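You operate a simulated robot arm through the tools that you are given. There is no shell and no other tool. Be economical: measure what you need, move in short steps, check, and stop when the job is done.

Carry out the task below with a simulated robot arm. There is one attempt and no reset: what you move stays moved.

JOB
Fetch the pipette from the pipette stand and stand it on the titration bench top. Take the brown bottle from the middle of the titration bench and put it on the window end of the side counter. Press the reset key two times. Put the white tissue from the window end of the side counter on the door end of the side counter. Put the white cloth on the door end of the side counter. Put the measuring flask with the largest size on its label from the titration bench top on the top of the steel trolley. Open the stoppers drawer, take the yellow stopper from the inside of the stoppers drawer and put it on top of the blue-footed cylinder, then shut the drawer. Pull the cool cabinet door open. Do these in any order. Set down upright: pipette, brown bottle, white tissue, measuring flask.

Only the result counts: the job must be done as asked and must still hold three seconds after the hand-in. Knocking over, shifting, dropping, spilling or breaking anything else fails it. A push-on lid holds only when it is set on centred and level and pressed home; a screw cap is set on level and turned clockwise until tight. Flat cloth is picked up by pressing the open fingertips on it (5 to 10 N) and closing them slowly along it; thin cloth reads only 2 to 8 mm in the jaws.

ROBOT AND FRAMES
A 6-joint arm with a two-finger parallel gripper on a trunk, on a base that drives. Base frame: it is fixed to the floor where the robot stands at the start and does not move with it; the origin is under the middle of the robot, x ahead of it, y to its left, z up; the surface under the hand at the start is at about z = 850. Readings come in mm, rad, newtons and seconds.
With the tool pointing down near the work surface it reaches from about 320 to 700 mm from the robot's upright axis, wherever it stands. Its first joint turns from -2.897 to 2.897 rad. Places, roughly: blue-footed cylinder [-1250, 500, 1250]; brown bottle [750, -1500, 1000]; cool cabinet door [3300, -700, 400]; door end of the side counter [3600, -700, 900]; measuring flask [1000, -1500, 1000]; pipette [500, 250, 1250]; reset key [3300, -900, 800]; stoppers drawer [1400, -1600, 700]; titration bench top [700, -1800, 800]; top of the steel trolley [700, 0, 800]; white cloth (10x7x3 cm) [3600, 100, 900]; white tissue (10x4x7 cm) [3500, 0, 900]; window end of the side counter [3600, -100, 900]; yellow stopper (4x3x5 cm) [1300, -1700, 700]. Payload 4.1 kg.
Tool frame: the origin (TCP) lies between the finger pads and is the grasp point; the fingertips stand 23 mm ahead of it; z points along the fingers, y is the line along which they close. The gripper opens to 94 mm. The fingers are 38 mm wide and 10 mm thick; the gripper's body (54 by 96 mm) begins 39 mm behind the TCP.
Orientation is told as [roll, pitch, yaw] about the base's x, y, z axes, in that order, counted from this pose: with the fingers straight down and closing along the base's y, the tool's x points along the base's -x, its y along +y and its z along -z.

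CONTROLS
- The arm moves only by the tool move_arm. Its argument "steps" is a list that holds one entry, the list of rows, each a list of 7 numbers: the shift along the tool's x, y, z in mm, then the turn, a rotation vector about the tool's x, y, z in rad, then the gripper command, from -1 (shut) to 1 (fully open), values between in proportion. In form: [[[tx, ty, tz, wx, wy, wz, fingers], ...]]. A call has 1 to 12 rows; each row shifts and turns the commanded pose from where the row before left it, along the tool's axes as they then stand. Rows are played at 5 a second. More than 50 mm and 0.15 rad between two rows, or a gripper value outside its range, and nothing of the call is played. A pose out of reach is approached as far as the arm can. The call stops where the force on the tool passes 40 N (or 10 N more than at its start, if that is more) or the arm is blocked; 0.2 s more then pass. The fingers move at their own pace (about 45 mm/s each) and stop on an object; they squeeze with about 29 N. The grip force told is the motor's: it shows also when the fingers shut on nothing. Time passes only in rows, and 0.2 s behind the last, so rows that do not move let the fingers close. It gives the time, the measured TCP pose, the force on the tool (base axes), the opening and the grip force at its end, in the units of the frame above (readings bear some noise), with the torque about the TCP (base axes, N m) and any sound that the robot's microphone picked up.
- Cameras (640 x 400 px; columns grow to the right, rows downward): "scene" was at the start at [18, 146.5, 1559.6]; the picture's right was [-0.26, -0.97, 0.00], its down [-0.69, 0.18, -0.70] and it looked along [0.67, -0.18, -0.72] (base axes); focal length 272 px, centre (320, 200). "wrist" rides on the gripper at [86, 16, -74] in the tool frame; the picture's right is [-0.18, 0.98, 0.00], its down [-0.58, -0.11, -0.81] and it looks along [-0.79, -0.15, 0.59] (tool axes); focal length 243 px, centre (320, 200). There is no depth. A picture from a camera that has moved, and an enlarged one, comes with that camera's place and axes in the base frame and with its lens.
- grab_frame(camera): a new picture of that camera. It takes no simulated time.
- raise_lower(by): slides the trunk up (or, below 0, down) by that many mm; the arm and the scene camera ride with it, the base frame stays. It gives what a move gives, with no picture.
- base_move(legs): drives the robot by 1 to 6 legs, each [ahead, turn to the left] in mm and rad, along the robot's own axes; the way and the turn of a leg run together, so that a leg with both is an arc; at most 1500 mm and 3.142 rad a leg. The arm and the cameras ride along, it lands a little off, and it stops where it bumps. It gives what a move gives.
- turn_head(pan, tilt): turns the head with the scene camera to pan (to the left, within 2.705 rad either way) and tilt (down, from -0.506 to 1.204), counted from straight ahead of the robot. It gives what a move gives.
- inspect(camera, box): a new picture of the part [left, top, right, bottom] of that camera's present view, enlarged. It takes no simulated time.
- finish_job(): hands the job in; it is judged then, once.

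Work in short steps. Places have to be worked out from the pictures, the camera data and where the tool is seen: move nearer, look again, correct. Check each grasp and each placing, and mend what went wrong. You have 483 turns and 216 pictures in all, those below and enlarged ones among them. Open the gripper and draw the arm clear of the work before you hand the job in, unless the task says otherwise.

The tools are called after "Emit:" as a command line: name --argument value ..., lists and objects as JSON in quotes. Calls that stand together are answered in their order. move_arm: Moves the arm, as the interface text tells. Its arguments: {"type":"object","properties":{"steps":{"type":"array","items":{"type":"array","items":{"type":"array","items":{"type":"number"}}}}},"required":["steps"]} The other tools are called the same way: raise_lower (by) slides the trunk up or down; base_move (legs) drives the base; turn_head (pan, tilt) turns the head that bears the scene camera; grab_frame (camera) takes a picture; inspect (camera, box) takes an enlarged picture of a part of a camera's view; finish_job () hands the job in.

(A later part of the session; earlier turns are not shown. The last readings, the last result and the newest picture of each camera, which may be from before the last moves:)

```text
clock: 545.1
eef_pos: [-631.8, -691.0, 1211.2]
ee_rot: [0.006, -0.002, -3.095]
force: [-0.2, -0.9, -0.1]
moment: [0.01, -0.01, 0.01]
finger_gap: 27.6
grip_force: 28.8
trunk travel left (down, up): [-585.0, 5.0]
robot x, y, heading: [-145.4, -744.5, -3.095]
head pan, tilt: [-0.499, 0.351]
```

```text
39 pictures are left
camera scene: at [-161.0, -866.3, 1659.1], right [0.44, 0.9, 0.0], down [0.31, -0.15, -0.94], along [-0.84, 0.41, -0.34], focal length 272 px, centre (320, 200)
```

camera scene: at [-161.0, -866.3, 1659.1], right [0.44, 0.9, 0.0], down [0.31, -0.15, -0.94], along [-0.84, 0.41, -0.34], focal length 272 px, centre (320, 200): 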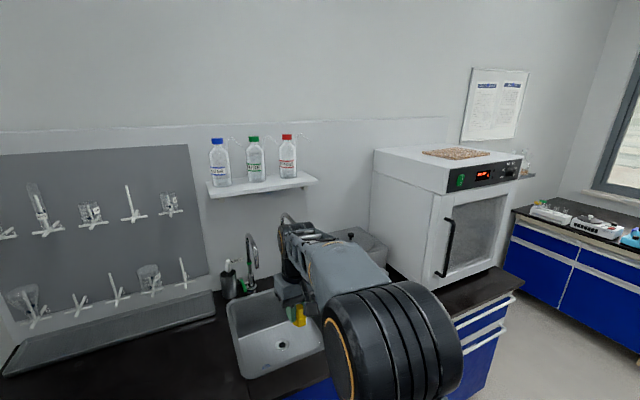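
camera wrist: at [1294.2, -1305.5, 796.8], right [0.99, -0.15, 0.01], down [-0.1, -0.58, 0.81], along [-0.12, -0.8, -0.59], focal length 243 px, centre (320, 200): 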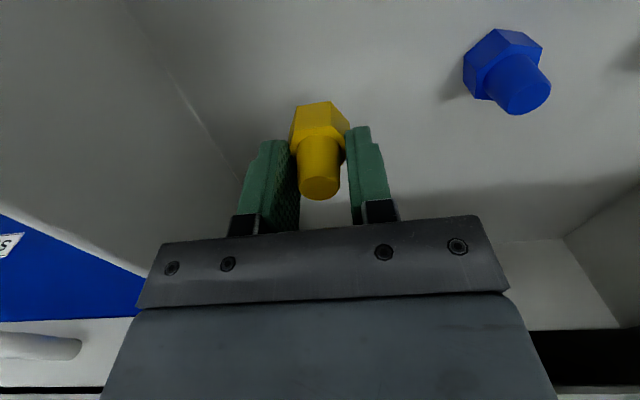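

The shelf lies beyond the oven counter. Drive +y to about y=830, then face −x.

Emit:
base_move --legs '[[0, -1.617], [1500, 0], [70, 0], [0, 1.571]]'

Emit:
turn_head --pan 0.0 --tilt 0.4

Emit:
grab_frame --camera "scene"

```text
clock: 561.0
eef_pos: [-651.6, 876.4, 1210.6]
ee_rot: [0.006, -0.002, -3.069]
force: [-0.4, -0.1, -0.7]
moment: [0.01, -0.01, 0.0]
finger_gap: 27.7
grip_force: 29.2
trunk travel left (down, up): [-585.0, 5.0]
robot x, y, heading: [-164.1, 833.1, -3.071]
head pan, tilt: [-0.499, 0.351]
```

```text
clock: 561.9
eef_pos: [-651.2, 875.7, 1210.8]
ee_rot: [0.006, -0.001, -3.071]
force: [-0.9, -0.2, -0.2]
moment: [0.01, 0.01, 0.0]
finger_gap: 27.6
grip_force: 29.3
trunk travel left (down, up): [-585.0, 5.0]
robot x, y, heading: [-161.6, 833.6, -3.076]
head pan, tilt: [0.0, 0.4]
```

```text
38 pictures are left
camera scene: at [-184.3, 666.9, 1654.7], right [-0.07, 1.0, 0.0], down [0.39, 0.03, -0.92], along [-0.92, -0.06, -0.39], focal length 272 px, centre (320, 200)
```

scene: 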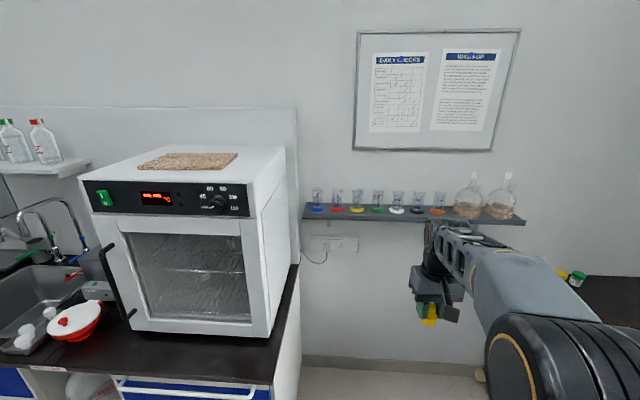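

The blue-footed cylinder is the leftmost on the shelf. Zoom in.

Emit:
inspect --camera "scene" --box '[290, 170, 370, 230]'

```text
6.67 times, centred on (330, 200) of scene
camera zoom: at [-184.3, 666.9, 1654.7], right [-0.07, 1.0, 0.0], down [0.39, 0.03, -0.92], along [-0.92, -0.06, -0.39], focal length 1814 px, centre (253, 200)
```

zoom: 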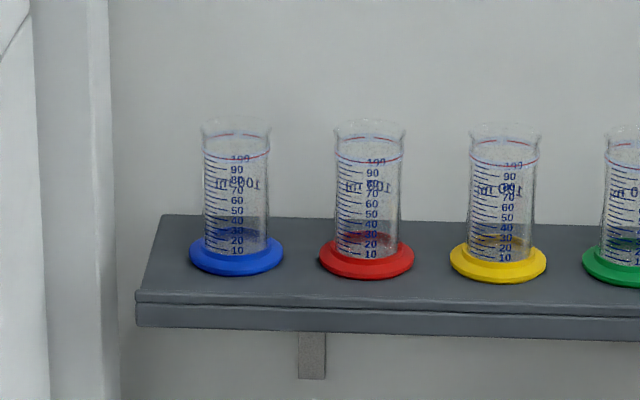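

Raise the hand above rim height and drive 400 mm nearer.

Emit:
move_arm --steps '[[[0, 0, -45, 0, 0, 0, -1], [0, 0, -45, 0, 0, 0, -1], [0, 0, -30, 0, 0, 0, -1], [0, 0, 0, 0, 0, 0, -1]]]'

Emit:
base_move --legs '[[420, 0]]'

Emit:
inspect --camera "scene" --box '[240, 180, 400, 300]'

Emit:
grab_frame --camera "wrist"

```text
clock: 562.9
eef_pos: [-650.1, 876.2, 1331.0]
ee_rot: [0.005, -0.002, -3.071]
force: [-0.8, -0.9, 0.0]
moment: [0.02, -0.02, -0.02]
finger_gap: 27.7
grip_force: 29.2
trunk travel left (down, up): [-585.0, 5.0]
robot x, y, heading: [-163.7, 834.2, -3.074]
head pan, tilt: [0.0, 0.4]
```

```text
clock: 565.5
eef_pos: [-1060.4, 837.8, 1329.0]
ee_rot: [0.006, -0.001, -3.052]
force: [0.0, 0.1, -0.7]
moment: [-0.02, -0.02, -0.01]
finger_gap: 27.5
grip_force: 29.3
trunk travel left (down, up): [-585.0, 5.0]
robot x, y, heading: [-567.6, 798.0, -3.061]
head pan, tilt: [0.0, 0.4]
```

```text
3.33 times, centred on (320, 240) of scene
camera zoom: at [-591.4, 634.7, 1654.6], right [-0.09, 1.0, 0.0], down [0.39, 0.03, -0.92], along [-0.92, -0.08, -0.39], focal length 907 px, centre (320, 67)
```

zoom: 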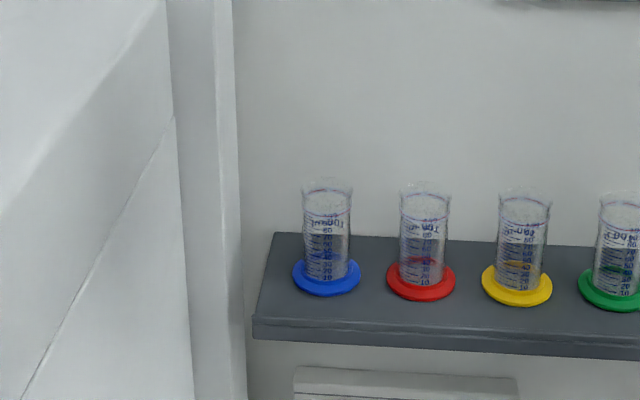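

```text
35 pictures are left
camera wrist: at [-972.7, 827.0, 1404.5], right [-0.1, -1.0, 0.01], down [-0.59, 0.06, 0.81], along [-0.8, 0.07, -0.59], focal length 243 px, centre (320, 200)
```

wrist: 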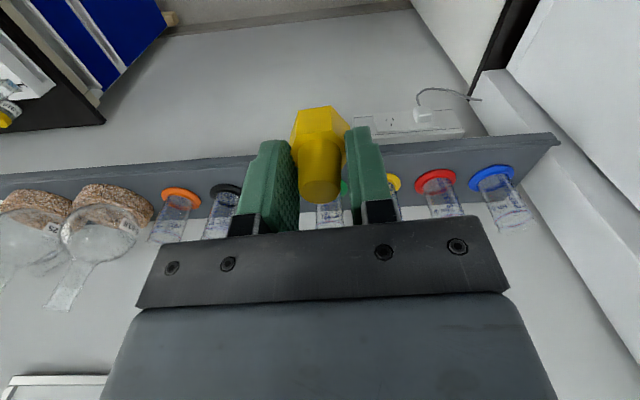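

Rim centre ≈(−1309, 583, 1232). I need the mouth size vs. the stopper; zoom on the rim.

Emit:
inspect --camera "scene" --box '[305, 205, 345, 275]'

```text
5.71 times, centred on (325, 240) of scene
camera zoom: at [-591.4, 634.7, 1654.6], right [-0.09, 1.0, 0.0], down [0.39, 0.03, -0.92], along [-0.92, -0.08, -0.39], focal length 1554 px, centre (291, -29)
```

zoom: 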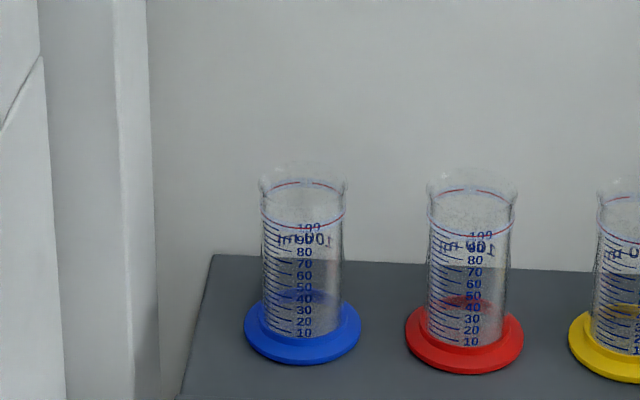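

Drive a bit nearer (keeping clear of the oven counter), then move the stopper above the rim.

Emit:
base_move --legs '[[0, -0.35], [135, 0], [0, 0.27]]'

```text
clock: 568.7
eef_pos: [-1184.2, 908.8, 1329.0]
ee_rot: [0.005, -0.002, -3.133]
force: [-1.0, 0.3, -0.4]
moment: [0.02, 0.0, 0.04]
finger_gap: 27.2
grip_force: 28.7
trunk travel left (down, up): [-585.0, 5.0]
robot x, y, heading: [-697.4, 838.4, -3.134]
head pan, tilt: [0.0, 0.4]
```

Move over the rim at (−1309, 583).

Emit:
move_arm --steps '[[[0, 46, 0, 0, 0, 0, -1], [0, 46, 0, 0, 0, 0, -1], [0, 46, 0, 0, 0, 0, -1], [0, 46, 0, 0, 0, 0, -1], [0, 46, 0, 0, 0, 0, -1], [-32, 32, 0, 0, 0, 0, -1], [-32, 32, 0, 0, 0, 0, -1], [-32, 31, 0, 0, 0, 0, -1], [-30, 0, 0, 0, 0, 0, -1], [0, 0, 0, 0, 0, 0, -1]]]'

Emit:
inspect --camera "scene" --box '[230, 190, 400, 330]'

Emit:
grab_frame --camera "wrist"

```text
clock: 570.9
eef_pos: [-1267.4, 598.7, 1312.4]
ee_rot: [0.006, -0.003, -3.132]
force: [0.2, 0.9, 0.0]
moment: [-0.02, 0.01, 0.02]
finger_gap: 27.5
grip_force: 29.5
out of reach, approached as far as the arm can: row 8, 9
trunk travel left (down, up): [-585.0, 5.0]
robot x, y, heading: [-698.0, 838.1, -3.138]
head pan, tilt: [0.0, 0.4]
```

```text
2.86 times, centred on (315, 260) of scene
camera zoom: at [-731.1, 671.0, 1654.7], right [-0.01, 1.0, 0.0], down [0.39, 0.0, -0.92], along [-0.92, -0.01, -0.39], focal length 777 px, centre (334, 29)
```

zoom: 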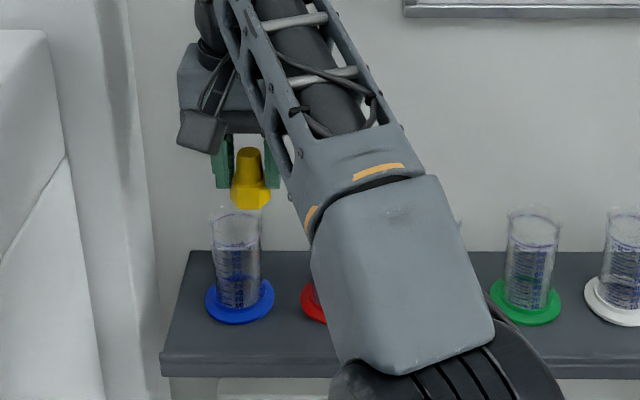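

```text
32 pictures are left
camera wrist: at [-1180.7, 581.6, 1387.8], right [-0.17, -0.98, 0.01], down [-0.58, 0.11, 0.81], along [-0.79, 0.14, -0.59], focal length 243 px, centre (320, 200)
```

wrist: 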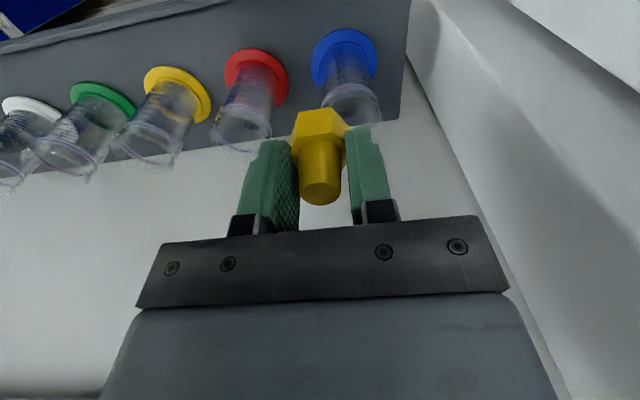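

Best estimate of the cylinder axis: (−1292, 580), rim z≈1238. Drive 25 mm ahead and shift 19 mm.

Emit:
base_move --legs '[[35, 0]]'

Emit:
move_arm --steps '[[[10, 19, 10, 0, 0, 0, -1], [0, 0, 0, 0, 0, 0, -1], [0, 0, 0, 0, 0, 0, -1]]]'

Emit:
inspect --camera "scene" --box '[260, 210, 340, 300]'

Emit:
inspect --camera "wrist" --box '[260, 20, 400, 220]'

```text
clock: 571.8
eef_pos: [-1303.6, 596.8, 1311.3]
ee_rot: [0.006, 0.0, -3.133]
force: [-0.4, 0.0, 0.0]
moment: [0.05, -0.01, 0.0]
finger_gap: 27.4
grip_force: 29.3
trunk travel left (down, up): [-585.0, 5.0]
robot x, y, heading: [-728.9, 838.2, -3.133]
head pan, tilt: [0.0, 0.4]
```

```text
clock: 572.6
eef_pos: [-1292.4, 577.0, 1303.7]
ee_rot: [0.007, -0.001, -3.134]
force: [0.0, 0.4, -0.4]
moment: [-0.03, 0.03, 0.0]
finger_gap: 27.5
grip_force: 29.0
trunk travel left (down, up): [-585.0, 5.0]
robot x, y, heading: [-731.7, 837.1, -3.138]
head pan, tilt: [0.0, 0.4]
```

```text
4.44 times, centred on (300, 255) of scene
camera zoom: at [-765.8, 670.4, 1654.6], right [-0.01, 1.0, 0.0], down [0.39, 0.0, -0.92], along [-0.92, -0.01, -0.39], focal length 1209 px, centre (409, -44)
```

zoom: 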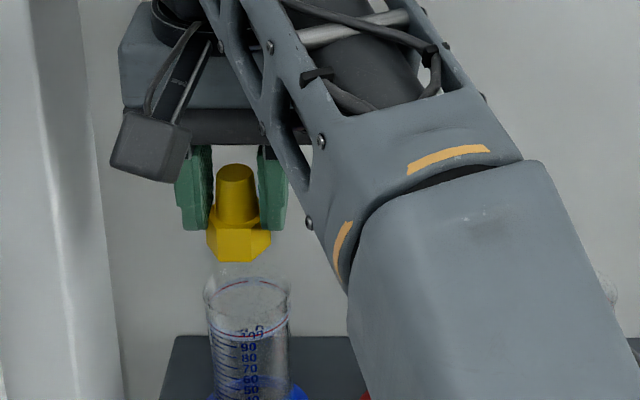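

```text
2.00 times, centred on (330, 120) of wrist
camera zoom: at [-1205.4, 560.8, 1378.9], right [-0.18, -0.98, 0.01], down [-0.58, 0.11, 0.81], along [-0.79, 0.14, -0.59], focal length 485 px, centre (300, 360)
```

zoom: 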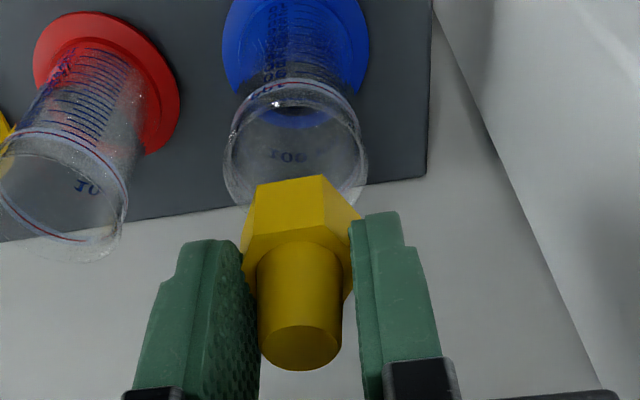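

Centre slightly (x +4, y +2 mm), then lower in small steps to feel the rim.

Emit:
move_arm --steps '[[[4, -2, 5, 0, 0, 0, -1], [0, 0, 5, 0, 0, 0, -1], [0, 0, 2, 0, 0, 0, -1], [0, 0, 0, 0, 0, 0, -1]]]'

Emit:
move_arm --steps '[[[0, 0, 2, 0, 0, 0, -1], [0, 0, 2, 0, 0, 0, -1], [0, 0, 0, 0, 0, 0, -1]]]'

Emit:
inspect --camera "wrist" --box '[260, 20, 400, 220]'

```text
clock: 573.6
eef_pos: [-1287.8, 579.3, 1290.6]
ee_rot: [0.004, 0.001, -3.133]
force: [-0.2, 0.0, -0.5]
moment: [-0.02, 0.0, -0.01]
finger_gap: 27.7
grip_force: 28.5
trunk travel left (down, up): [-585.0, 5.0]
robot x, y, heading: [-730.4, 836.0, -3.137]
head pan, tilt: [0.0, 0.4]
```

```text
clock: 574.4
eef_pos: [-1288.5, 579.7, 1285.9]
ee_rot: [0.005, -0.001, -3.133]
force: [0.1, -0.5, 0.2]
moment: [0.01, -0.01, 0.0]
finger_gap: 27.6
grip_force: 29.3
trunk travel left (down, up): [-585.0, 5.0]
robot x, y, heading: [-732.2, 836.9, -3.135]
head pan, tilt: [0.0, 0.4]
```

```text
2.00 times, centred on (330, 120) of wrist
camera zoom: at [-1201.4, 563.4, 1361.6], right [-0.18, -0.98, 0.01], down [-0.58, 0.11, 0.81], along [-0.79, 0.14, -0.59], focal length 485 px, centre (300, 360)
```

zoom: 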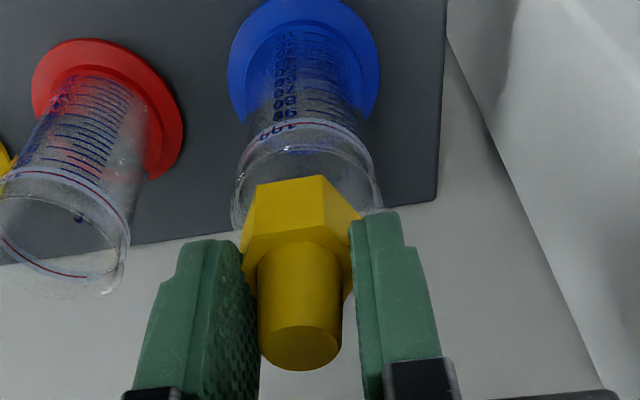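

Well centred (2 mm to −y). Adjust and keep lowering.

Emit:
move_arm --steps '[[[0, 2, 1, 0, 0, 0, -1], [0, 0, 2, 0, 0, 0, -1], [0, 0, 0, 0, 0, 0, -1]]]'

Emit:
move_arm --steps '[[[0, 0, 2, 0, 0, 0, -1], [0, 0, 1, 0, 0, 0, -1], [0, 0, 0, 0, 0, 0, -1]]]'

Emit:
move_arm --steps '[[[0, 0, 2, 0, 0, 0, -1], [0, 0, 1, 0, 0, 0, -1], [0, 0, 0, 0, 0, 0, -1]]]'

Emit:
inspect --camera "scene" --box '[260, 210, 340, 300]'

```text
clock: 575.2
eef_pos: [-1286.7, 577.4, 1282.7]
ee_rot: [0.005, -0.002, -3.133]
force: [0.9, 0.3, 0.2]
moment: [-0.05, 0.05, 0.03]
finger_gap: 28.0
grip_force: 28.9
trunk travel left (down, up): [-585.0, 5.0]
robot x, y, heading: [-735.8, 839.1, -3.136]
head pan, tilt: [0.0, 0.4]
```

```text
clock: 576.0
eef_pos: [-1288.2, 578.1, 1280.8]
ee_rot: [0.006, -0.003, -3.133]
force: [-0.1, 0.2, -0.4]
moment: [0.02, 0.0, 0.0]
finger_gap: 27.6
grip_force: 28.5
trunk travel left (down, up): [-585.0, 5.0]
robot x, y, heading: [-731.6, 835.6, -3.132]
head pan, tilt: [0.0, 0.4]
```

```text
clock: 576.8
eef_pos: [-1287.5, 577.7, 1276.0]
ee_rot: [0.004, 0.0, -3.132]
force: [0.0, 0.1, 0.0]
moment: [-0.01, 0.02, 0.0]
finger_gap: 27.7
grip_force: 29.0
trunk travel left (down, up): [-585.0, 5.0]
robot x, y, heading: [-735.2, 835.7, -3.136]
head pan, tilt: [0.0, 0.4]
```

```text
4.44 times, centred on (300, 255) of scene
camera zoom: at [-765.6, 670.3, 1654.6], right [-0.01, 1.0, 0.0], down [0.39, 0.0, -0.92], along [-0.92, -0.01, -0.39], focal length 1209 px, centre (409, -44)
```

zoom: 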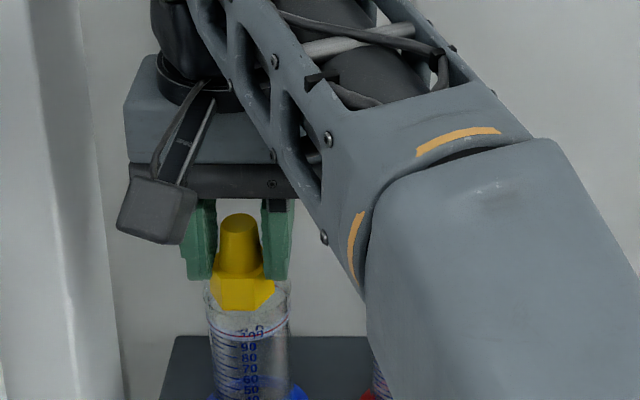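

No contact yet, the head seems to be at the mouth. Lower a few mm more to learn if it rests or enters.

Emit:
move_arm --steps '[[[0, 0, 2, 0, 0, 0, -1], [0, 0, 1, 0, 0, 0, -1], [0, 0, 0, 0, 0, 0, -1]]]'

Emit:
move_arm --steps '[[[0, 0, 2, 0, 0, 0, -1], [0, 0, 1, 0, 0, 0, -1], [0, 0, 0, 0, 0, 0, -1]]]'

Emit:
inspect --camera "scene" --box '[280, 240, 320, 290]'

```text
clock: 577.6
eef_pos: [-1288.1, 579.0, 1274.2]
ee_rot: [0.007, -0.003, -3.132]
force: [-0.4, 0.0, -0.9]
moment: [-0.04, 0.0, 0.0]
finger_gap: 27.5
grip_force: 28.9
trunk travel left (down, up): [-585.0, 5.0]
robot x, y, heading: [-734.3, 837.8, -3.135]
head pan, tilt: [0.0, 0.4]
```

```text
clock: 578.4
eef_pos: [-1288.5, 578.2, 1272.3]
ee_rot: [0.007, -0.003, -3.134]
force: [-1.9, 0.5, 6.9]
moment: [0.05, 0.07, -0.01]
finger_gap: 27.6
grip_force: 28.9
trunk travel left (down, up): [-585.0, 5.0]
robot x, y, heading: [-730.7, 835.8, -3.135]
head pan, tilt: [0.0, 0.4]
```

```text
8.00 times, centred on (300, 265) of scene
camera zoom: at [-765.2, 670.6, 1654.8], right [-0.01, 1.0, 0.0], down [0.39, 0.0, -0.92], along [-0.92, -0.01, -0.39], focal length 2176 px, centre (480, -320)
```

zoom: 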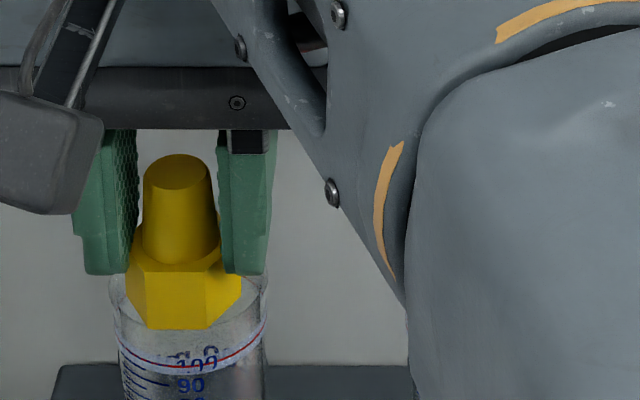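

Contact of 6.9 N with almost no moment: the head rests on the cylinder top, centred. Ease slightly and open to 45 mm.

Emit:
move_arm --steps '[[[0, 0, -0.7, 0, 0, 0, -1], [0, 0, 0, 0, 0, 0, -0.3], [0, 0, 0, 0, 0, 0, -0.05], [0, 0, 0, 0, 0, 0, -0.05]]]'

Emit:
inspect --camera "scene" --box '[280, 240, 320, 290]'

```text
clock: 579.4
eef_pos: [-1287.9, 578.6, 1271.2]
ee_rot: [0.004, 0.0, -3.134]
force: [-0.1, 0.9, -0.3]
moment: [0.0, 0.01, 0.0]
finger_gap: 44.7
grip_force: 0.0
trunk travel left (down, up): [-585.0, 5.0]
robot x, y, heading: [-735.4, 837.6, -3.136]
head pan, tilt: [0.0, 0.4]
```

```text
8.00 times, centred on (300, 265) of scene
camera zoom: at [-765.6, 670.4, 1654.6], right [-0.01, 1.0, 0.0], down [0.39, 0.0, -0.92], along [-0.92, -0.01, -0.39], focal length 2176 px, centre (480, -320)
```

zoom: 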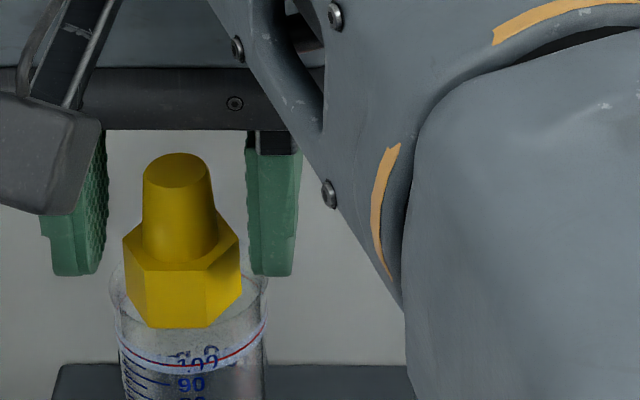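

It stands. Rise straight up, then retract and back off.

Emit:
move_arm --steps '[[[0, 0, -15, 0, 0, 0, -0.05], [0, 0, -20, 0, 0, 0, -0.05], [0, 0, -20, 0, 0, 0, -0.05], [10, 0, -15, 0, 0, 0, -0.05], [40, 0, 0, 0, 0, 0, 0], [45, 0, 0, 0, 0, 0, 0], [45, 0, 0, 0, 0, 0, 0], [0, 0, 0, 0, 0, 0, 0]]]'

Emit:
base_move --legs '[[-500, 0]]'

Emit:
inspect --camera "scene" --box '[270, 170, 390, 250]'

```text
clock: 581.2
eef_pos: [-1146.5, 579.0, 1334.0]
ee_rot: [0.006, -0.003, -3.133]
force: [-0.5, -0.5, 0.3]
moment: [0.03, 0.03, -0.01]
finger_gap: 47.2
grip_force: 0.1
out of reach, approached as far as the arm can: row 3
trunk travel left (down, up): [-585.0, 5.0]
robot x, y, heading: [-737.4, 833.1, -3.137]
head pan, tilt: [0.0, 0.4]
```

```text
clock: 584.2
eef_pos: [-639.5, 582.8, 1334.6]
ee_rot: [0.003, -0.001, -3.135]
force: [0.2, -0.6, -0.3]
moment: [0.01, 0.0, -0.02]
finger_gap: 47.1
grip_force: 0.0
trunk travel left (down, up): [-585.0, 5.0]
robot x, y, heading: [-224.4, 838.7, -3.14]
head pan, tilt: [0.0, 0.4]
```

```text
5.00 times, centred on (330, 210) of scene
camera zoom: at [-257.9, 672.9, 1654.7], right [0.0, 1.0, 0.0], down [0.39, 0.0, -0.92], along [-0.92, 0.0, -0.39], focal length 1360 px, centre (270, 150)
```

zoom: 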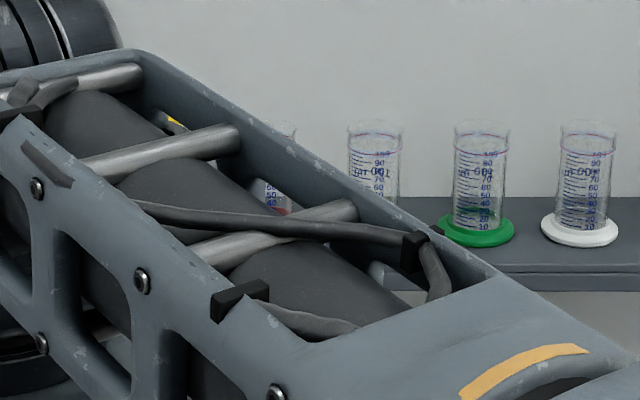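

Stopper stays on top. Now shut the drawer: tuck the arm to the front, drive back round to the bench at x≈1420.

Emit:
move_arm --steps '[[[0, -45, 0, 0, 0, 0, -1], [0, -45, 0, 0, 0, 0, -1], [0, -45, 0, 0, 0, 0, -1], [0, -45, 0, 0, 0, 0, -1], [0, 0, 0, 0, 0, 0, -1]]]'

Emit:
base_move --legs '[[0, 1.57], [1480, 0], [0, 1.571], [1500, 0], [140, 0], [0, -1.571]]'

Emit:
raise_lower --by -260

```text
clock: 585.4
eef_pos: [-642.6, 762.3, 1333.0]
ee_rot: [0.005, -0.001, -3.136]
force: [0.3, -0.6, -0.3]
moment: [-0.01, 0.02, 0.02]
finger_gap: 0.0
grip_force: 29.3
trunk travel left (down, up): [-585.0, 5.0]
robot x, y, heading: [-228.5, 840.4, -3.141]
head pan, tilt: [0.0, 0.4]
```

```text
clock: 611.9
eef_pos: [1318.1, -1284.6, 1332.3]
ee_rot: [0.005, -0.002, -1.723]
force: [0.3, 0.9, -0.7]
moment: [-0.04, -0.01, 0.03]
finger_gap: 0.0
grip_force: 29.0
trunk travel left (down, up): [-585.0, 5.0]
robot x, y, heading: [1306.3, -861.7, -1.727]
head pan, tilt: [0.0, 0.4]
```

```text
clock: 614.6
eef_pos: [1316.6, -1283.7, 1073.0]
ee_rot: [0.005, -0.003, -1.723]
force: [0.9, 0.6, 1.1]
moment: [0.02, -0.01, 0.04]
finger_gap: 0.1
grip_force: 29.5
trunk travel left (down, up): [-325.0, 265.0]
robot x, y, heading: [1310.3, -863.8, -1.728]
head pan, tilt: [0.0, 0.4]
```

Back off 250 mm so that the hand is in front of the drawer, then tilt the tool forward 0.5 and lower to handle height.

Emit:
base_move --legs '[[-250, 0]]'

Emit:
move_arm --steps '[[[0, 0, 45, 0, 0, 0, -1], [0, 0, 45, 0, 0, 0, -1], [0, 0, 45, 0, 0, 0, -1], [0, 0, 45, 0, 0, 0, -1], [0, 0, 45, 0, 0, 0, -1], [0, 0, 45, 0, 0, 0, -1], [0, 0, 20, 0, -0.12, 0, -1], [0, 0, 0, 0, -0.13, 0, -1], [0, 0, 0, 0, -0.13, 0, -1], [0, 0, 0, 0, -0.12, 0, -1], [0, 0, 0, 0, 0, 0, -1]]]'

Emit:
turn_head --pan 0.0 --tilt 0.8

Emit:
grab_frame --camera "scene"

```text
clock: 616.4
eef_pos: [1356.8, -1033.0, 1072.5]
ee_rot: [0.005, -0.001, -1.726]
force: [-1.2, 0.0, -0.3]
moment: [0.02, 0.01, -0.02]
finger_gap: 0.1
grip_force: 29.2
trunk travel left (down, up): [-325.0, 265.0]
robot x, y, heading: [1348.0, -611.2, -1.732]
head pan, tilt: [0.0, 0.4]
```

```text
clock: 618.8
eef_pos: [1359.0, -1036.1, 781.9]
ee_rot: [0.001, -0.481, -1.73]
force: [0.1, 0.2, -0.4]
moment: [-0.04, -0.02, 0.03]
finger_gap: 0.0
grip_force: 29.1
trunk travel left (down, up): [-325.0, 265.0]
robot x, y, heading: [1346.9, -608.4, -1.729]
head pan, tilt: [0.0, 0.4]
```

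```text
clock: 619.7
eef_pos: [1358.7, -1034.9, 781.5]
ee_rot: [0.001, -0.479, -1.73]
force: [0.7, -0.4, 0.0]
moment: [0.01, -0.01, -0.05]
finger_gap: 0.0
grip_force: 29.0
trunk travel left (down, up): [-325.0, 265.0]
robot x, y, heading: [1348.4, -610.5, -1.725]
head pan, tilt: [0.0, 0.799]
```

```text
24 pictures are left
camera scene: at [1508.5, -656.8, 1359.6], right [-0.99, 0.16, 0.0], down [0.11, 0.71, -0.7], along [-0.11, -0.69, -0.72], focal length 272 px, centre (320, 200)
```

scene: 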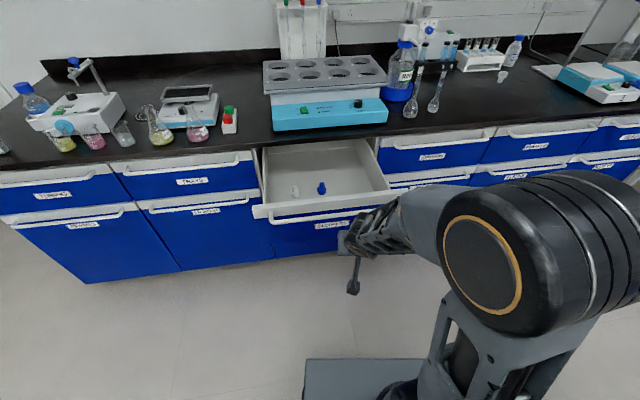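

Turn the base square to the drawer, lower 12 mm, and push by driving forward.

Emit:
base_move --legs '[[0, 0.155]]'

Emit:
move_arm --steps '[[[5.5, 0, 10.6, 0, 0, 0, -1], [0, 0, 0, 0, 0, 0, -1]]]'

Emit:
base_move --legs '[[300, 0]]'

```text
clock: 620.7
eef_pos: [1422.3, -1027.7, 782.4]
ee_rot: [0.001, -0.48, -1.577]
force: [0.3, -0.1, -0.1]
moment: [-0.06, 0.0, 0.01]
finger_gap: 0.0
grip_force: 29.3
trunk travel left (down, up): [-325.0, 265.0]
robot x, y, heading: [1342.8, -609.0, -1.579]
head pan, tilt: [0.0, 0.799]
```

```text
clock: 621.3
eef_pos: [1421.8, -1028.7, 768.8]
ee_rot: [0.001, -0.48, -1.577]
force: [0.1, -0.2, 0.6]
moment: [-0.01, 0.01, -0.02]
finger_gap: 0.0
grip_force: 29.3
trunk travel left (down, up): [-325.0, 265.0]
robot x, y, heading: [1348.9, -610.5, -1.573]
head pan, tilt: [0.0, 0.799]
```

```text
clock: 623.4
eef_pos: [1421.3, -1334.7, 770.2]
ee_rot: [0.003, -0.479, -1.574]
force: [0.0, -0.2, 1.1]
moment: [0.0, -0.02, 0.0]
finger_gap: 0.0
grip_force: 29.1
trunk travel left (down, up): [-325.0, 265.0]
robot x, y, heading: [1347.5, -918.4, -1.577]
head pan, tilt: [0.0, 0.799]
```

Keep pushing till the drawer stops.

Emit:
base_move --legs '[[70, 0]]'

Emit:
base_move --legs '[[35, 0]]'

Emit:
grab_frame --camera "scene"

```text
clock: 624.4
eef_pos: [1420.3, -1402.6, 769.8]
ee_rot: [0.005, -0.48, -1.577]
force: [0.0, -0.5, 0.7]
moment: [0.0, 0.0, -0.01]
finger_gap: 0.2
grip_force: 29.1
trunk travel left (down, up): [-325.0, 265.0]
robot x, y, heading: [1340.3, -981.6, -1.581]
head pan, tilt: [0.0, 0.799]
```

```text
clock: 625.2
eef_pos: [1420.2, -1409.0, 763.4]
ee_rot: [-0.007, -0.462, -1.571]
force: [0.6, 0.6, -0.6]
moment: [-0.04, -0.01, 0.03]
finger_gap: 0.0
grip_force: 29.0
trunk travel left (down, up): [-325.0, 265.0]
robot x, y, heading: [1345.5, -997.7, -1.573]
head pan, tilt: [0.0, 0.799]
stopped in leg 1: the force on the tool passed its limit at 66 N (the readings are from after the stop); the commanded pose is now the measured one
```

```text
23 pictures are left
camera scene: at [1512.1, -1018.0, 1359.6], right [-1.0, 0.0, 0.0], down [0.0, 0.72, -0.7], along [0.0, -0.7, -0.72], focal length 272 px, centre (320, 200)
```

scene: 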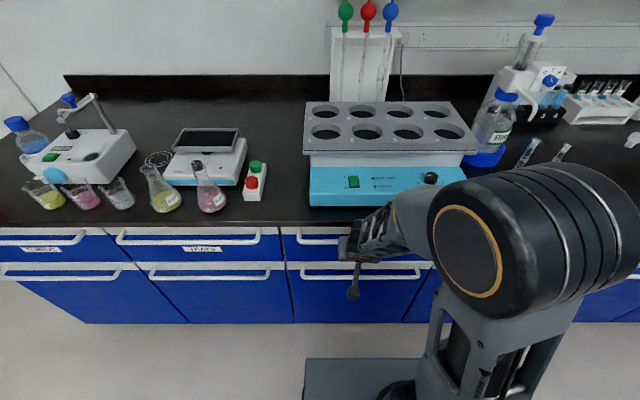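

The drawer is shut. Last job: the pipette. Back off, restore the tool and trunk, and drive to the stirrers.

Emit:
base_move --legs '[[-250, 0]]'

Emit:
move_arm --steps '[[[0, 0, -30, 0, 0.12, 0, -1], [0, 0, -30, 0, 0.12, 0, -1], [0, 0, -30, 0, 0.12, 0, 0], [0, 0, -30, 0, 0.102, 0, 0.5], [0, 0, 0, 0, 0, 0, 0.5]]]'

Emit:
raise_lower --by 260

Emit:
base_move --legs '[[0, -1.571], [1010, 0], [0, 1.571], [110, 0]]'

Emit:
turn_head --pan 0.0 --tilt 0.75

Emit:
grab_frame --camera "scene"

```text
clock: 627.0
eef_pos: [1419.2, -1162.7, 763.8]
ee_rot: [-0.007, -0.466, -1.58]
force: [0.1, 0.4, -0.1]
moment: [0.01, 0.01, 0.0]
finger_gap: 0.0
grip_force: 28.5
trunk travel left (down, up): [-325.0, 265.0]
robot x, y, heading: [1344.9, -749.6, -1.578]
head pan, tilt: [0.0, 0.799]
```

```text
clock: 628.2
eef_pos: [1422.1, -1130.6, 881.4]
ee_rot: [-0.004, 0.0, -1.58]
force: [0.3, -1.1, -0.4]
moment: [-0.01, -0.01, 0.0]
finger_gap: 67.9
grip_force: 0.1
trunk travel left (down, up): [-325.0, 265.0]
robot x, y, heading: [1349.2, -755.8, -1.577]
head pan, tilt: [0.0, 0.799]
```

```text
clock: 630.9
eef_pos: [1422.3, -1129.3, 1141.3]
ee_rot: [-0.003, -0.002, -1.582]
force: [-0.3, -0.3, -0.8]
moment: [0.01, -0.02, 0.0]
finger_gap: 70.6
grip_force: 0.1
trunk travel left (down, up): [-585.0, 5.0]
robot x, y, heading: [1342.6, -753.3, -1.577]
head pan, tilt: [0.0, 0.799]
```

```text
clock: 644.5
eef_pos: [372.2, -1239.0, 1141.4]
ee_rot: [-0.002, -0.001, -1.614]
force: [-0.3, -0.7, -0.3]
moment: [0.06, -0.01, -0.01]
finger_gap: 70.2
grip_force: 0.0
trunk travel left (down, up): [-585.0, 5.0]
robot x, y, heading: [310.0, -854.9, -1.618]
head pan, tilt: [0.0, 0.799]
```

```text
clock: 645.1
eef_pos: [372.2, -1238.6, 1141.1]
ee_rot: [-0.003, -0.002, -1.613]
force: [-0.6, -1.1, 0.2]
moment: [-0.01, 0.02, -0.02]
finger_gap: 70.5
grip_force: 0.1
trunk travel left (down, up): [-585.0, 5.0]
robot x, y, heading: [311.9, -855.5, -1.617]
head pan, tilt: [0.0, 0.75]
```

```text
22 pictures are left
camera scene: at [475.7, -886.0, 1623.5], right [-1.0, 0.04, 0.0], down [0.03, 0.68, -0.73], along [-0.03, -0.73, -0.68], focal length 272 px, centre (320, 200)
```

scene: 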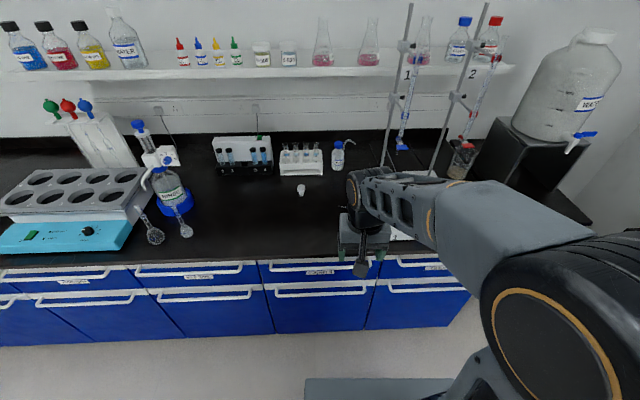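

Use the wrist camera to locate the pipette.

Emit:
grab_frame --camera "wrist"

```text
21 pictures are left
camera wrist: at [393.1, -1154.0, 1215.9], right [0.97, -0.23, 0.0], down [-0.13, -0.57, 0.81], along [-0.19, -0.79, -0.59], focal length 243 px, centre (320, 200)
```

wrist: 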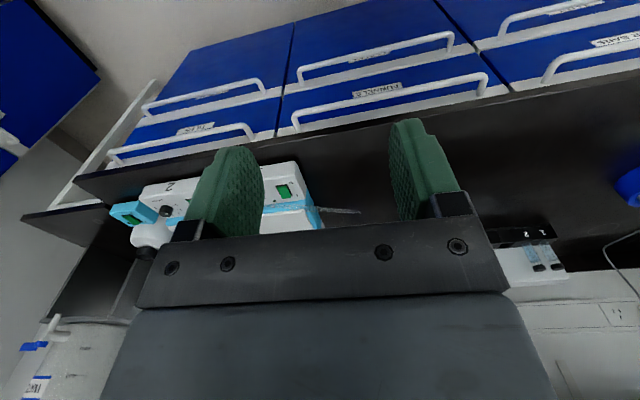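

Tip ≈(378,−1585), tube running to (−0.96, 0.27). Drive 80 mm nearer, turn the tool across the overhanging tube and get above it.

Emit:
base_move --legs '[[90, 0]]'

Emit:
move_arm --steps '[[[-35, -15, 0, 0, 0, -0.134, 0], [-35, -15, 0, 0, 0, -0.134, 0], [-35, -5, 0, 0, 0, -0.134, 0], [0, 0, 0, 0, 0, -0.134, 0], [0, 0, 0, 0, 0, -0.134, 0], [0, 0, 0, 0, 0, -0.134, 0], [0, 0, 0, 0, 0, -0.134, 0], [0, 0, 0, 0, 0, -0.134, 0], [0, 0, 0, 0, 0, -0.134, 0], [0, 0, 0, 0, 0, -0.134, 0], [0, 0, 0, 0, 0, 0, 0]]]'

```text
clock: 646.2
eef_pos: [368.5, -1329.3, 1141.3]
ee_rot: [-0.001, -0.002, -1.616]
force: [0.4, -0.1, 0.0]
moment: [0.0, 0.01, -0.02]
finger_gap: 70.3
grip_force: 0.0
trunk travel left (down, up): [-585.0, 5.0]
robot x, y, heading: [305.5, -947.5, -1.608]
head pan, tilt: [0.0, 0.75]
```

```text
clock: 648.6
eef_pos: [343.1, -1435.0, 1141.7]
ee_rot: [-0.002, 0.004, -0.276]
force: [-0.3, -0.8, -0.7]
moment: [0.01, -0.01, 0.03]
finger_gap: 46.8
grip_force: 0.1
trunk travel left (down, up): [-585.0, 5.0]
robot x, y, heading: [308.3, -949.7, -1.613]
head pan, tilt: [0.0, 0.75]
```

Move over the tube at (311,−1566) and down to z≈1010.

Emit:
move_arm --steps '[[[-2, -45, 0, 0, 0, 0, 0], [-2, -45, 0, 0, 0, 0, 0], [-1, -44, 0, 0, 0, 0, 0], [0, 0, 45, 0, 0, 0, 0], [0, 0, 45, 0, 0, 0, 0], [0, 0, 40, 0, 0, 0, 0], [0, 0, 0, 0, 0, 0, 0]]]'

Emit:
grab_frame --camera "wrist"

```text
clock: 650.2
eef_pos: [314.5, -1567.0, 1012.7]
ee_rot: [-0.004, 0.003, -0.275]
force: [-0.4, 0.1, 1.0]
moment: [0.02, -0.03, -0.01]
finger_gap: 47.0
grip_force: 0.0
trunk travel left (down, up): [-585.0, 5.0]
robot x, y, heading: [306.3, -949.4, -1.614]
head pan, tilt: [0.0, 0.75]
```

```text
20 pictures are left
camera wrist: at [236.1, -1529.0, 1087.7], right [0.44, 0.9, 0.0], down [0.53, -0.26, 0.8], along [0.72, -0.36, -0.59], focal length 243 px, centre (320, 200)
```

wrist: 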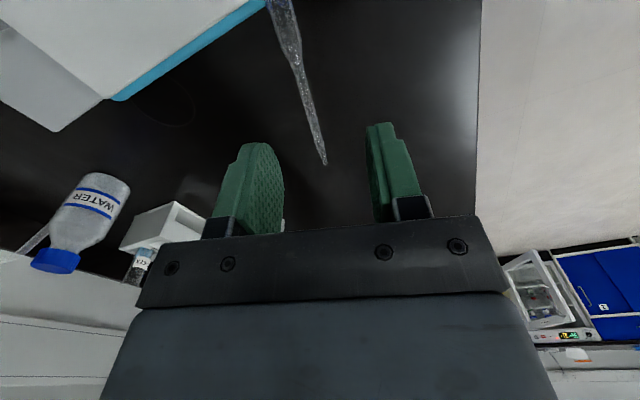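

Tube is 9 mm off toward tool −y and rotated ≈0.11. Correct and descend to TCP z≈936, then close.

Emit:
move_arm --steps '[[[-6, -9, 0, 0, 0, -0.11, 0], [0, 0, 40, 0, 0, 0, 0], [0, 0, 37, 0, 0, 0, 0], [0, 0, 0, 0, 0, 0, 0]]]'

Emit:
grab_frame --camera "wrist"

```text
clock: 651.2
eef_pos: [312.0, -1578.1, 933.5]
ee_rot: [-0.001, 0.003, -0.167]
force: [-0.1, 0.8, 0.0]
moment: [0.0, 0.02, -0.02]
finger_gap: 46.9
grip_force: 0.0
trunk travel left (down, up): [-585.0, 5.0]
robot x, y, heading: [306.0, -948.4, -1.613]
head pan, tilt: [0.0, 0.75]
```

```text
19 pictures are left
camera wrist: at [229.8, -1548.3, 1008.3], right [0.34, 0.94, 0.0], down [0.56, -0.2, 0.8], along [0.75, -0.28, -0.59], focal length 243 px, centre (320, 200)
```

wrist: 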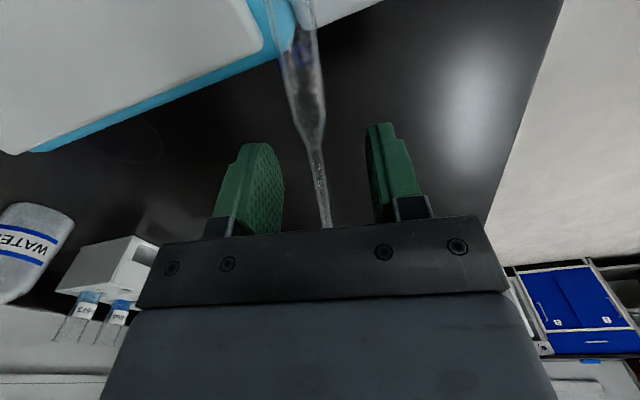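

Tube centred. Shift 10 mm toward the tip to stay off the bulge and close.

Emit:
move_arm --steps '[[[-10, -1, 3, 0, 0, 0, 0], [0, 0, 0, 0, 0, 0, -0.4], [0, 0, 0, 0, 0, 0, -0.8], [0, 0, 0, 0, 0, 0, -1], [0, 0, 0, 0, 0, 0, -1], [0, 0, -10, 0, 0, 0, -1], [0, 0, -30, 0, 0, 0, -1], [0, 0, -40, 0, 0, 0, -1], [0, 0, 0, 0, 0, 0, -1]]]'

Emit:
grab_frame --camera "wrist"

```text
clock: 653.2
eef_pos: [322.9, -1577.0, 1012.1]
ee_rot: [-0.001, 0.002, -0.166]
force: [-0.5, 0.2, -1.0]
moment: [-0.02, -0.12, 0.0]
finger_gap: 5.9
grip_force: 28.7
trunk travel left (down, up): [-585.0, 5.0]
robot x, y, heading: [306.7, -944.1, -1.614]
head pan, tilt: [0.0, 0.75]
```

```text
18 pictures are left
camera wrist: at [241.6, -1548.3, 1086.9], right [0.34, 0.94, 0.0], down [0.56, -0.2, 0.8], along [0.75, -0.28, -0.59], focal length 243 px, centre (320, 200)
```

wrist: 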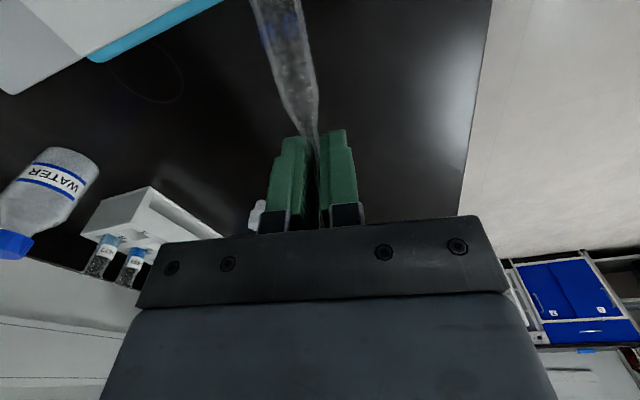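

Pipette is held near its tip. Move to clear space and yaw the tool so that the bulb end points toward the wall (−y).

Emit:
move_arm --steps '[[[-40, 10, -20, 0, 0, 0, -1], [-40, 10, -20, 0, 0, 0, -1], [-20, 40, 0, 0, 0, 0, -1], [0, 45, 0, 0, 0, 0, -1], [0, 45, 0, 0, 0, 0, -1], [0, 0, 0, 0, 0, -0.145, -1], [0, 0, 0, 0, 0, -0.145, -1], [0, 0, 0, 0, 0, -0.145, -1], [0, 0, 0, 0, 0, -0.145, -1], [0, 0, 0, 0, 0, -0.145, -1], [0, 0, 0, 0, 0, -0.145, -1], [0, 0, 0, 0, 0, -0.145, -1]]]'

Emit:
move_arm --steps '[[[0, 0, 0, 0, 0, -0.145, -1], [0, 0, 0, 0, 0, -0.145, -1], [0, 0, 0, 0, 0, -0.145, -1], [0, 0, 0, 0, 0, -0.145, -1], [0, 0, 0, 0, 0, -0.145, -1], [0, 0, 0, 0, 0, 0, -1]]]'

```text
clock: 655.9
eef_pos: [447.3, -1446.6, 1051.4]
ee_rot: [0.002, 0.003, 0.852]
force: [-0.6, 0.0, 0.3]
moment: [0.1, -0.08, 0.01]
finger_gap: 5.8
grip_force: 29.3
trunk travel left (down, up): [-585.0, 5.0]
robot x, y, heading: [303.3, -945.4, -1.609]
head pan, tilt: [0.0, 0.75]
```

```text
clock: 657.2
eef_pos: [446.8, -1446.6, 1053.3]
ee_rot: [0.005, 0.001, 1.578]
force: [-0.7, -0.7, -0.7]
moment: [0.1, 0.0, -0.01]
finger_gap: 5.6
grip_force: 28.6
trunk travel left (down, up): [-585.0, 5.0]
robot x, y, heading: [306.0, -947.6, -1.614]
head pan, tilt: [0.0, 0.75]
```

Bulb points to the wall. Move out 110 mm and pitch up so the pipette stands upright.

Emit:
move_arm --steps '[[[40, 0, 0, 0, 0.143, 0, -1], [40, 0, 0, 0, 0.143, 0, -1], [40, 0, 0, 0, 0.143, 0, -1], [0, 0, 0, 0, 0.143, 0, -1], [0, 0, 0, 0, 0.143, 0, -1], [0, 0, 0, 0, 0.143, 0, -1], [0, 0, 0, 0, 0.143, 0, -1], [0, 0, 0, 0, 0.143, 0, -1], [0, 0, 0, 0, 0.143, 0, -1], [0, 0, 0, 0, 0.143, 0, -1], [0, 0, 0, 0, 0.141, 0, -1], [0, 0, 0, 0, 0, 0, -1]]]'

Emit:
grab_frame --camera "scene"

```text
clock: 659.9
eef_pos: [448.5, -1563.9, 1067.8]
ee_rot: [2.12, 1.568, -2.586]
force: [0.2, 0.6, -0.7]
moment: [0.03, -0.03, -0.01]
finger_gap: 5.9
grip_force: 29.8
trunk travel left (down, up): [-585.0, 5.0]
robot x, y, heading: [308.8, -947.8, -1.618]
head pan, tilt: [0.0, 0.75]
```

```text
17 pictures are left
camera scene: at [471.8, -976.9, 1623.5], right [-1.0, 0.04, 0.0], down [0.03, 0.68, -0.73], along [-0.03, -0.73, -0.68], focal length 272 px, centre (320, 200)
```

scene: 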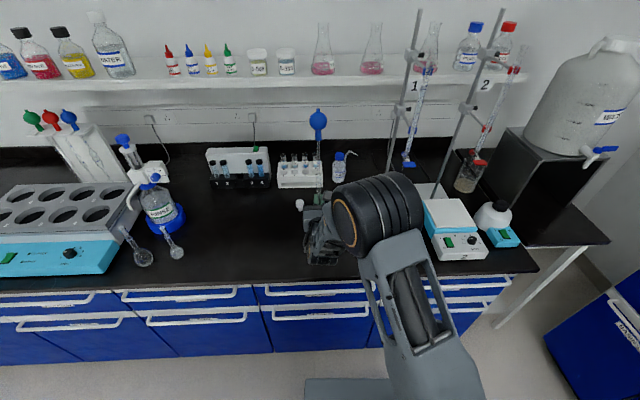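

Upright, and visible right in front of the camera. Zoom to measure its sideways tilt.

Emit:
inspect --camera "scene" --box '[280, 100, 360, 200]'

```text
4.00 times, centred on (320, 150) of scene
camera zoom: at [471.8, -976.9, 1623.5], right [-1.0, 0.04, 0.0], down [0.03, 0.68, -0.73], along [-0.03, -0.73, -0.68], focal length 1088 px, centre (320, 400)
```

zoom: 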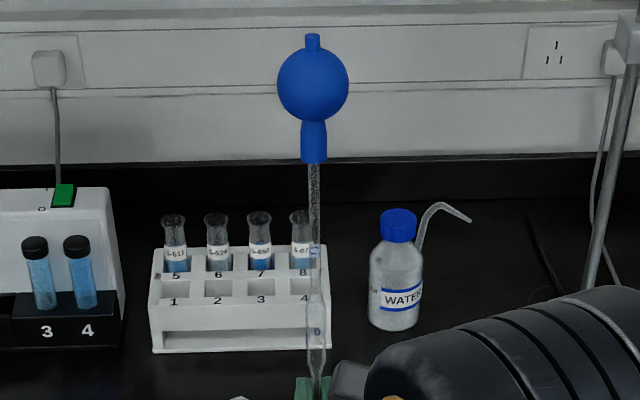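

Top leans ≈0.009 rad to +x: correct it. Then shift and yaw the hand ~75° so that I can see the other tilt plane.

Emit:
move_arm --steps '[[[0, 40, 0, 0, 0, 0.0085, -1], [0, 40, -20, 0, 0, 0, -1], [0, 10, -40, 0, 0, 0, -1], [0, 0, 0, -0.145, 0, 0, -1], [0, 0, 0, -0.145, 0, 0, -1], [0, 0, 0, -0.145, 0, 0, -1], [0, 0, 0, -0.145, 0, 0, -1], [0, 0, 0, -0.145, 0, 0, -1], [0, 0, 0, -0.145, 0, 0, -1], [0, 0, 0, -0.145, 0, 0, -1], [0, 0, 0, -0.145, 0, 0, -1], [0, 0, 0, 0, 0, 0, -1]]]'

Emit:
grab_frame --camera "scene"

```text
clock: 662.5
eef_pos: [389.4, -1500.4, 1068.4]
ee_rot: [-0.466, 1.567, -0.05]
force: [-0.3, -0.6, -0.6]
moment: [0.0, -0.02, 0.0]
finger_gap: 5.7
grip_force: 28.6
out of reach, approached as far as the arm can: row 2, 3
trunk travel left (down, up): [-585.0, 5.0]
robot x, y, heading: [309.3, -947.9, -1.618]
head pan, tilt: [0.0, 0.75]
```

```text
15 pictures are left
camera scene: at [471.8, -976.9, 1623.5], right [-1.0, 0.04, 0.0], down [0.03, 0.68, -0.73], along [-0.03, -0.73, -0.68], focal length 272 px, centre (320, 200)
```

scene: 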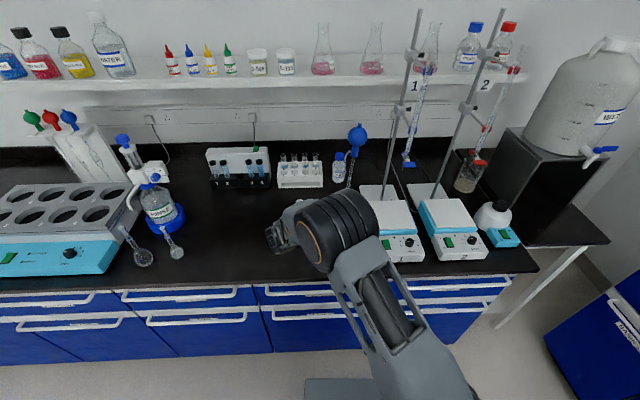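

Works. Zoom to measure this plane's tilt.

Emit:
inspect --camera "scene" --box '[312, 112, 392, 202]'

```text
4.44 times, centred on (352, 157) of scene
camera zoom: at [471.8, -976.9, 1623.5], right [-1.0, 0.04, 0.0], down [0.03, 0.68, -0.73], along [-0.03, -0.73, -0.68], focal length 1209 px, centre (178, 391)
```

zoom: 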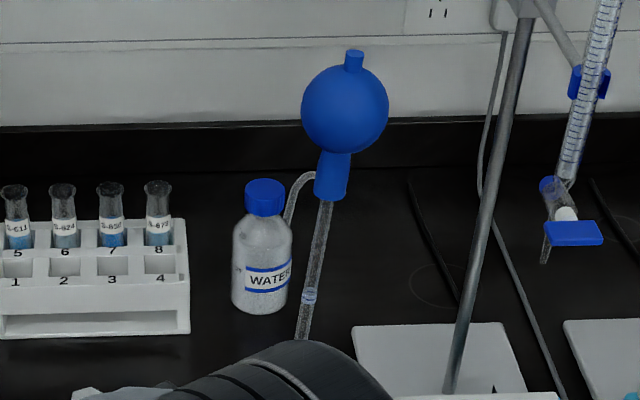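

Lean of ≈0.068 rad along the tool direction; correct with +0.068 about tool y and re-measure.

Emit:
move_arm --steps '[[[0, 0, 0, 0, 0.068, 0, -1], [0, 0, 0, 0, 0, 0, -1], [0, 0, 0, 0, 0, 0, -1]]]'

Emit:
inspect --camera "scene" --box '[312, 112, 392, 202]'

```text
clock: 663.2
eef_pos: [389.4, -1499.7, 1069.2]
ee_rot: [-3.104, 1.508, -2.69]
force: [0.2, 0.1, -1.2]
moment: [-0.03, -0.01, 0.0]
finger_gap: 5.6
grip_force: 28.8
trunk travel left (down, up): [-585.0, 5.0]
robot x, y, heading: [306.0, -947.5, -1.612]
head pan, tilt: [0.0, 0.75]
```

```text
4.44 times, centred on (352, 157) of scene
camera zoom: at [471.8, -976.8, 1623.5], right [-1.0, 0.04, 0.0], down [0.03, 0.68, -0.73], along [-0.03, -0.73, -0.68], focal length 1209 px, centre (178, 391)
```

zoom: 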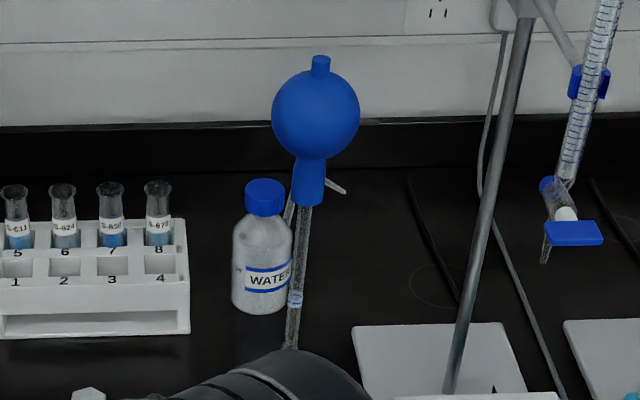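

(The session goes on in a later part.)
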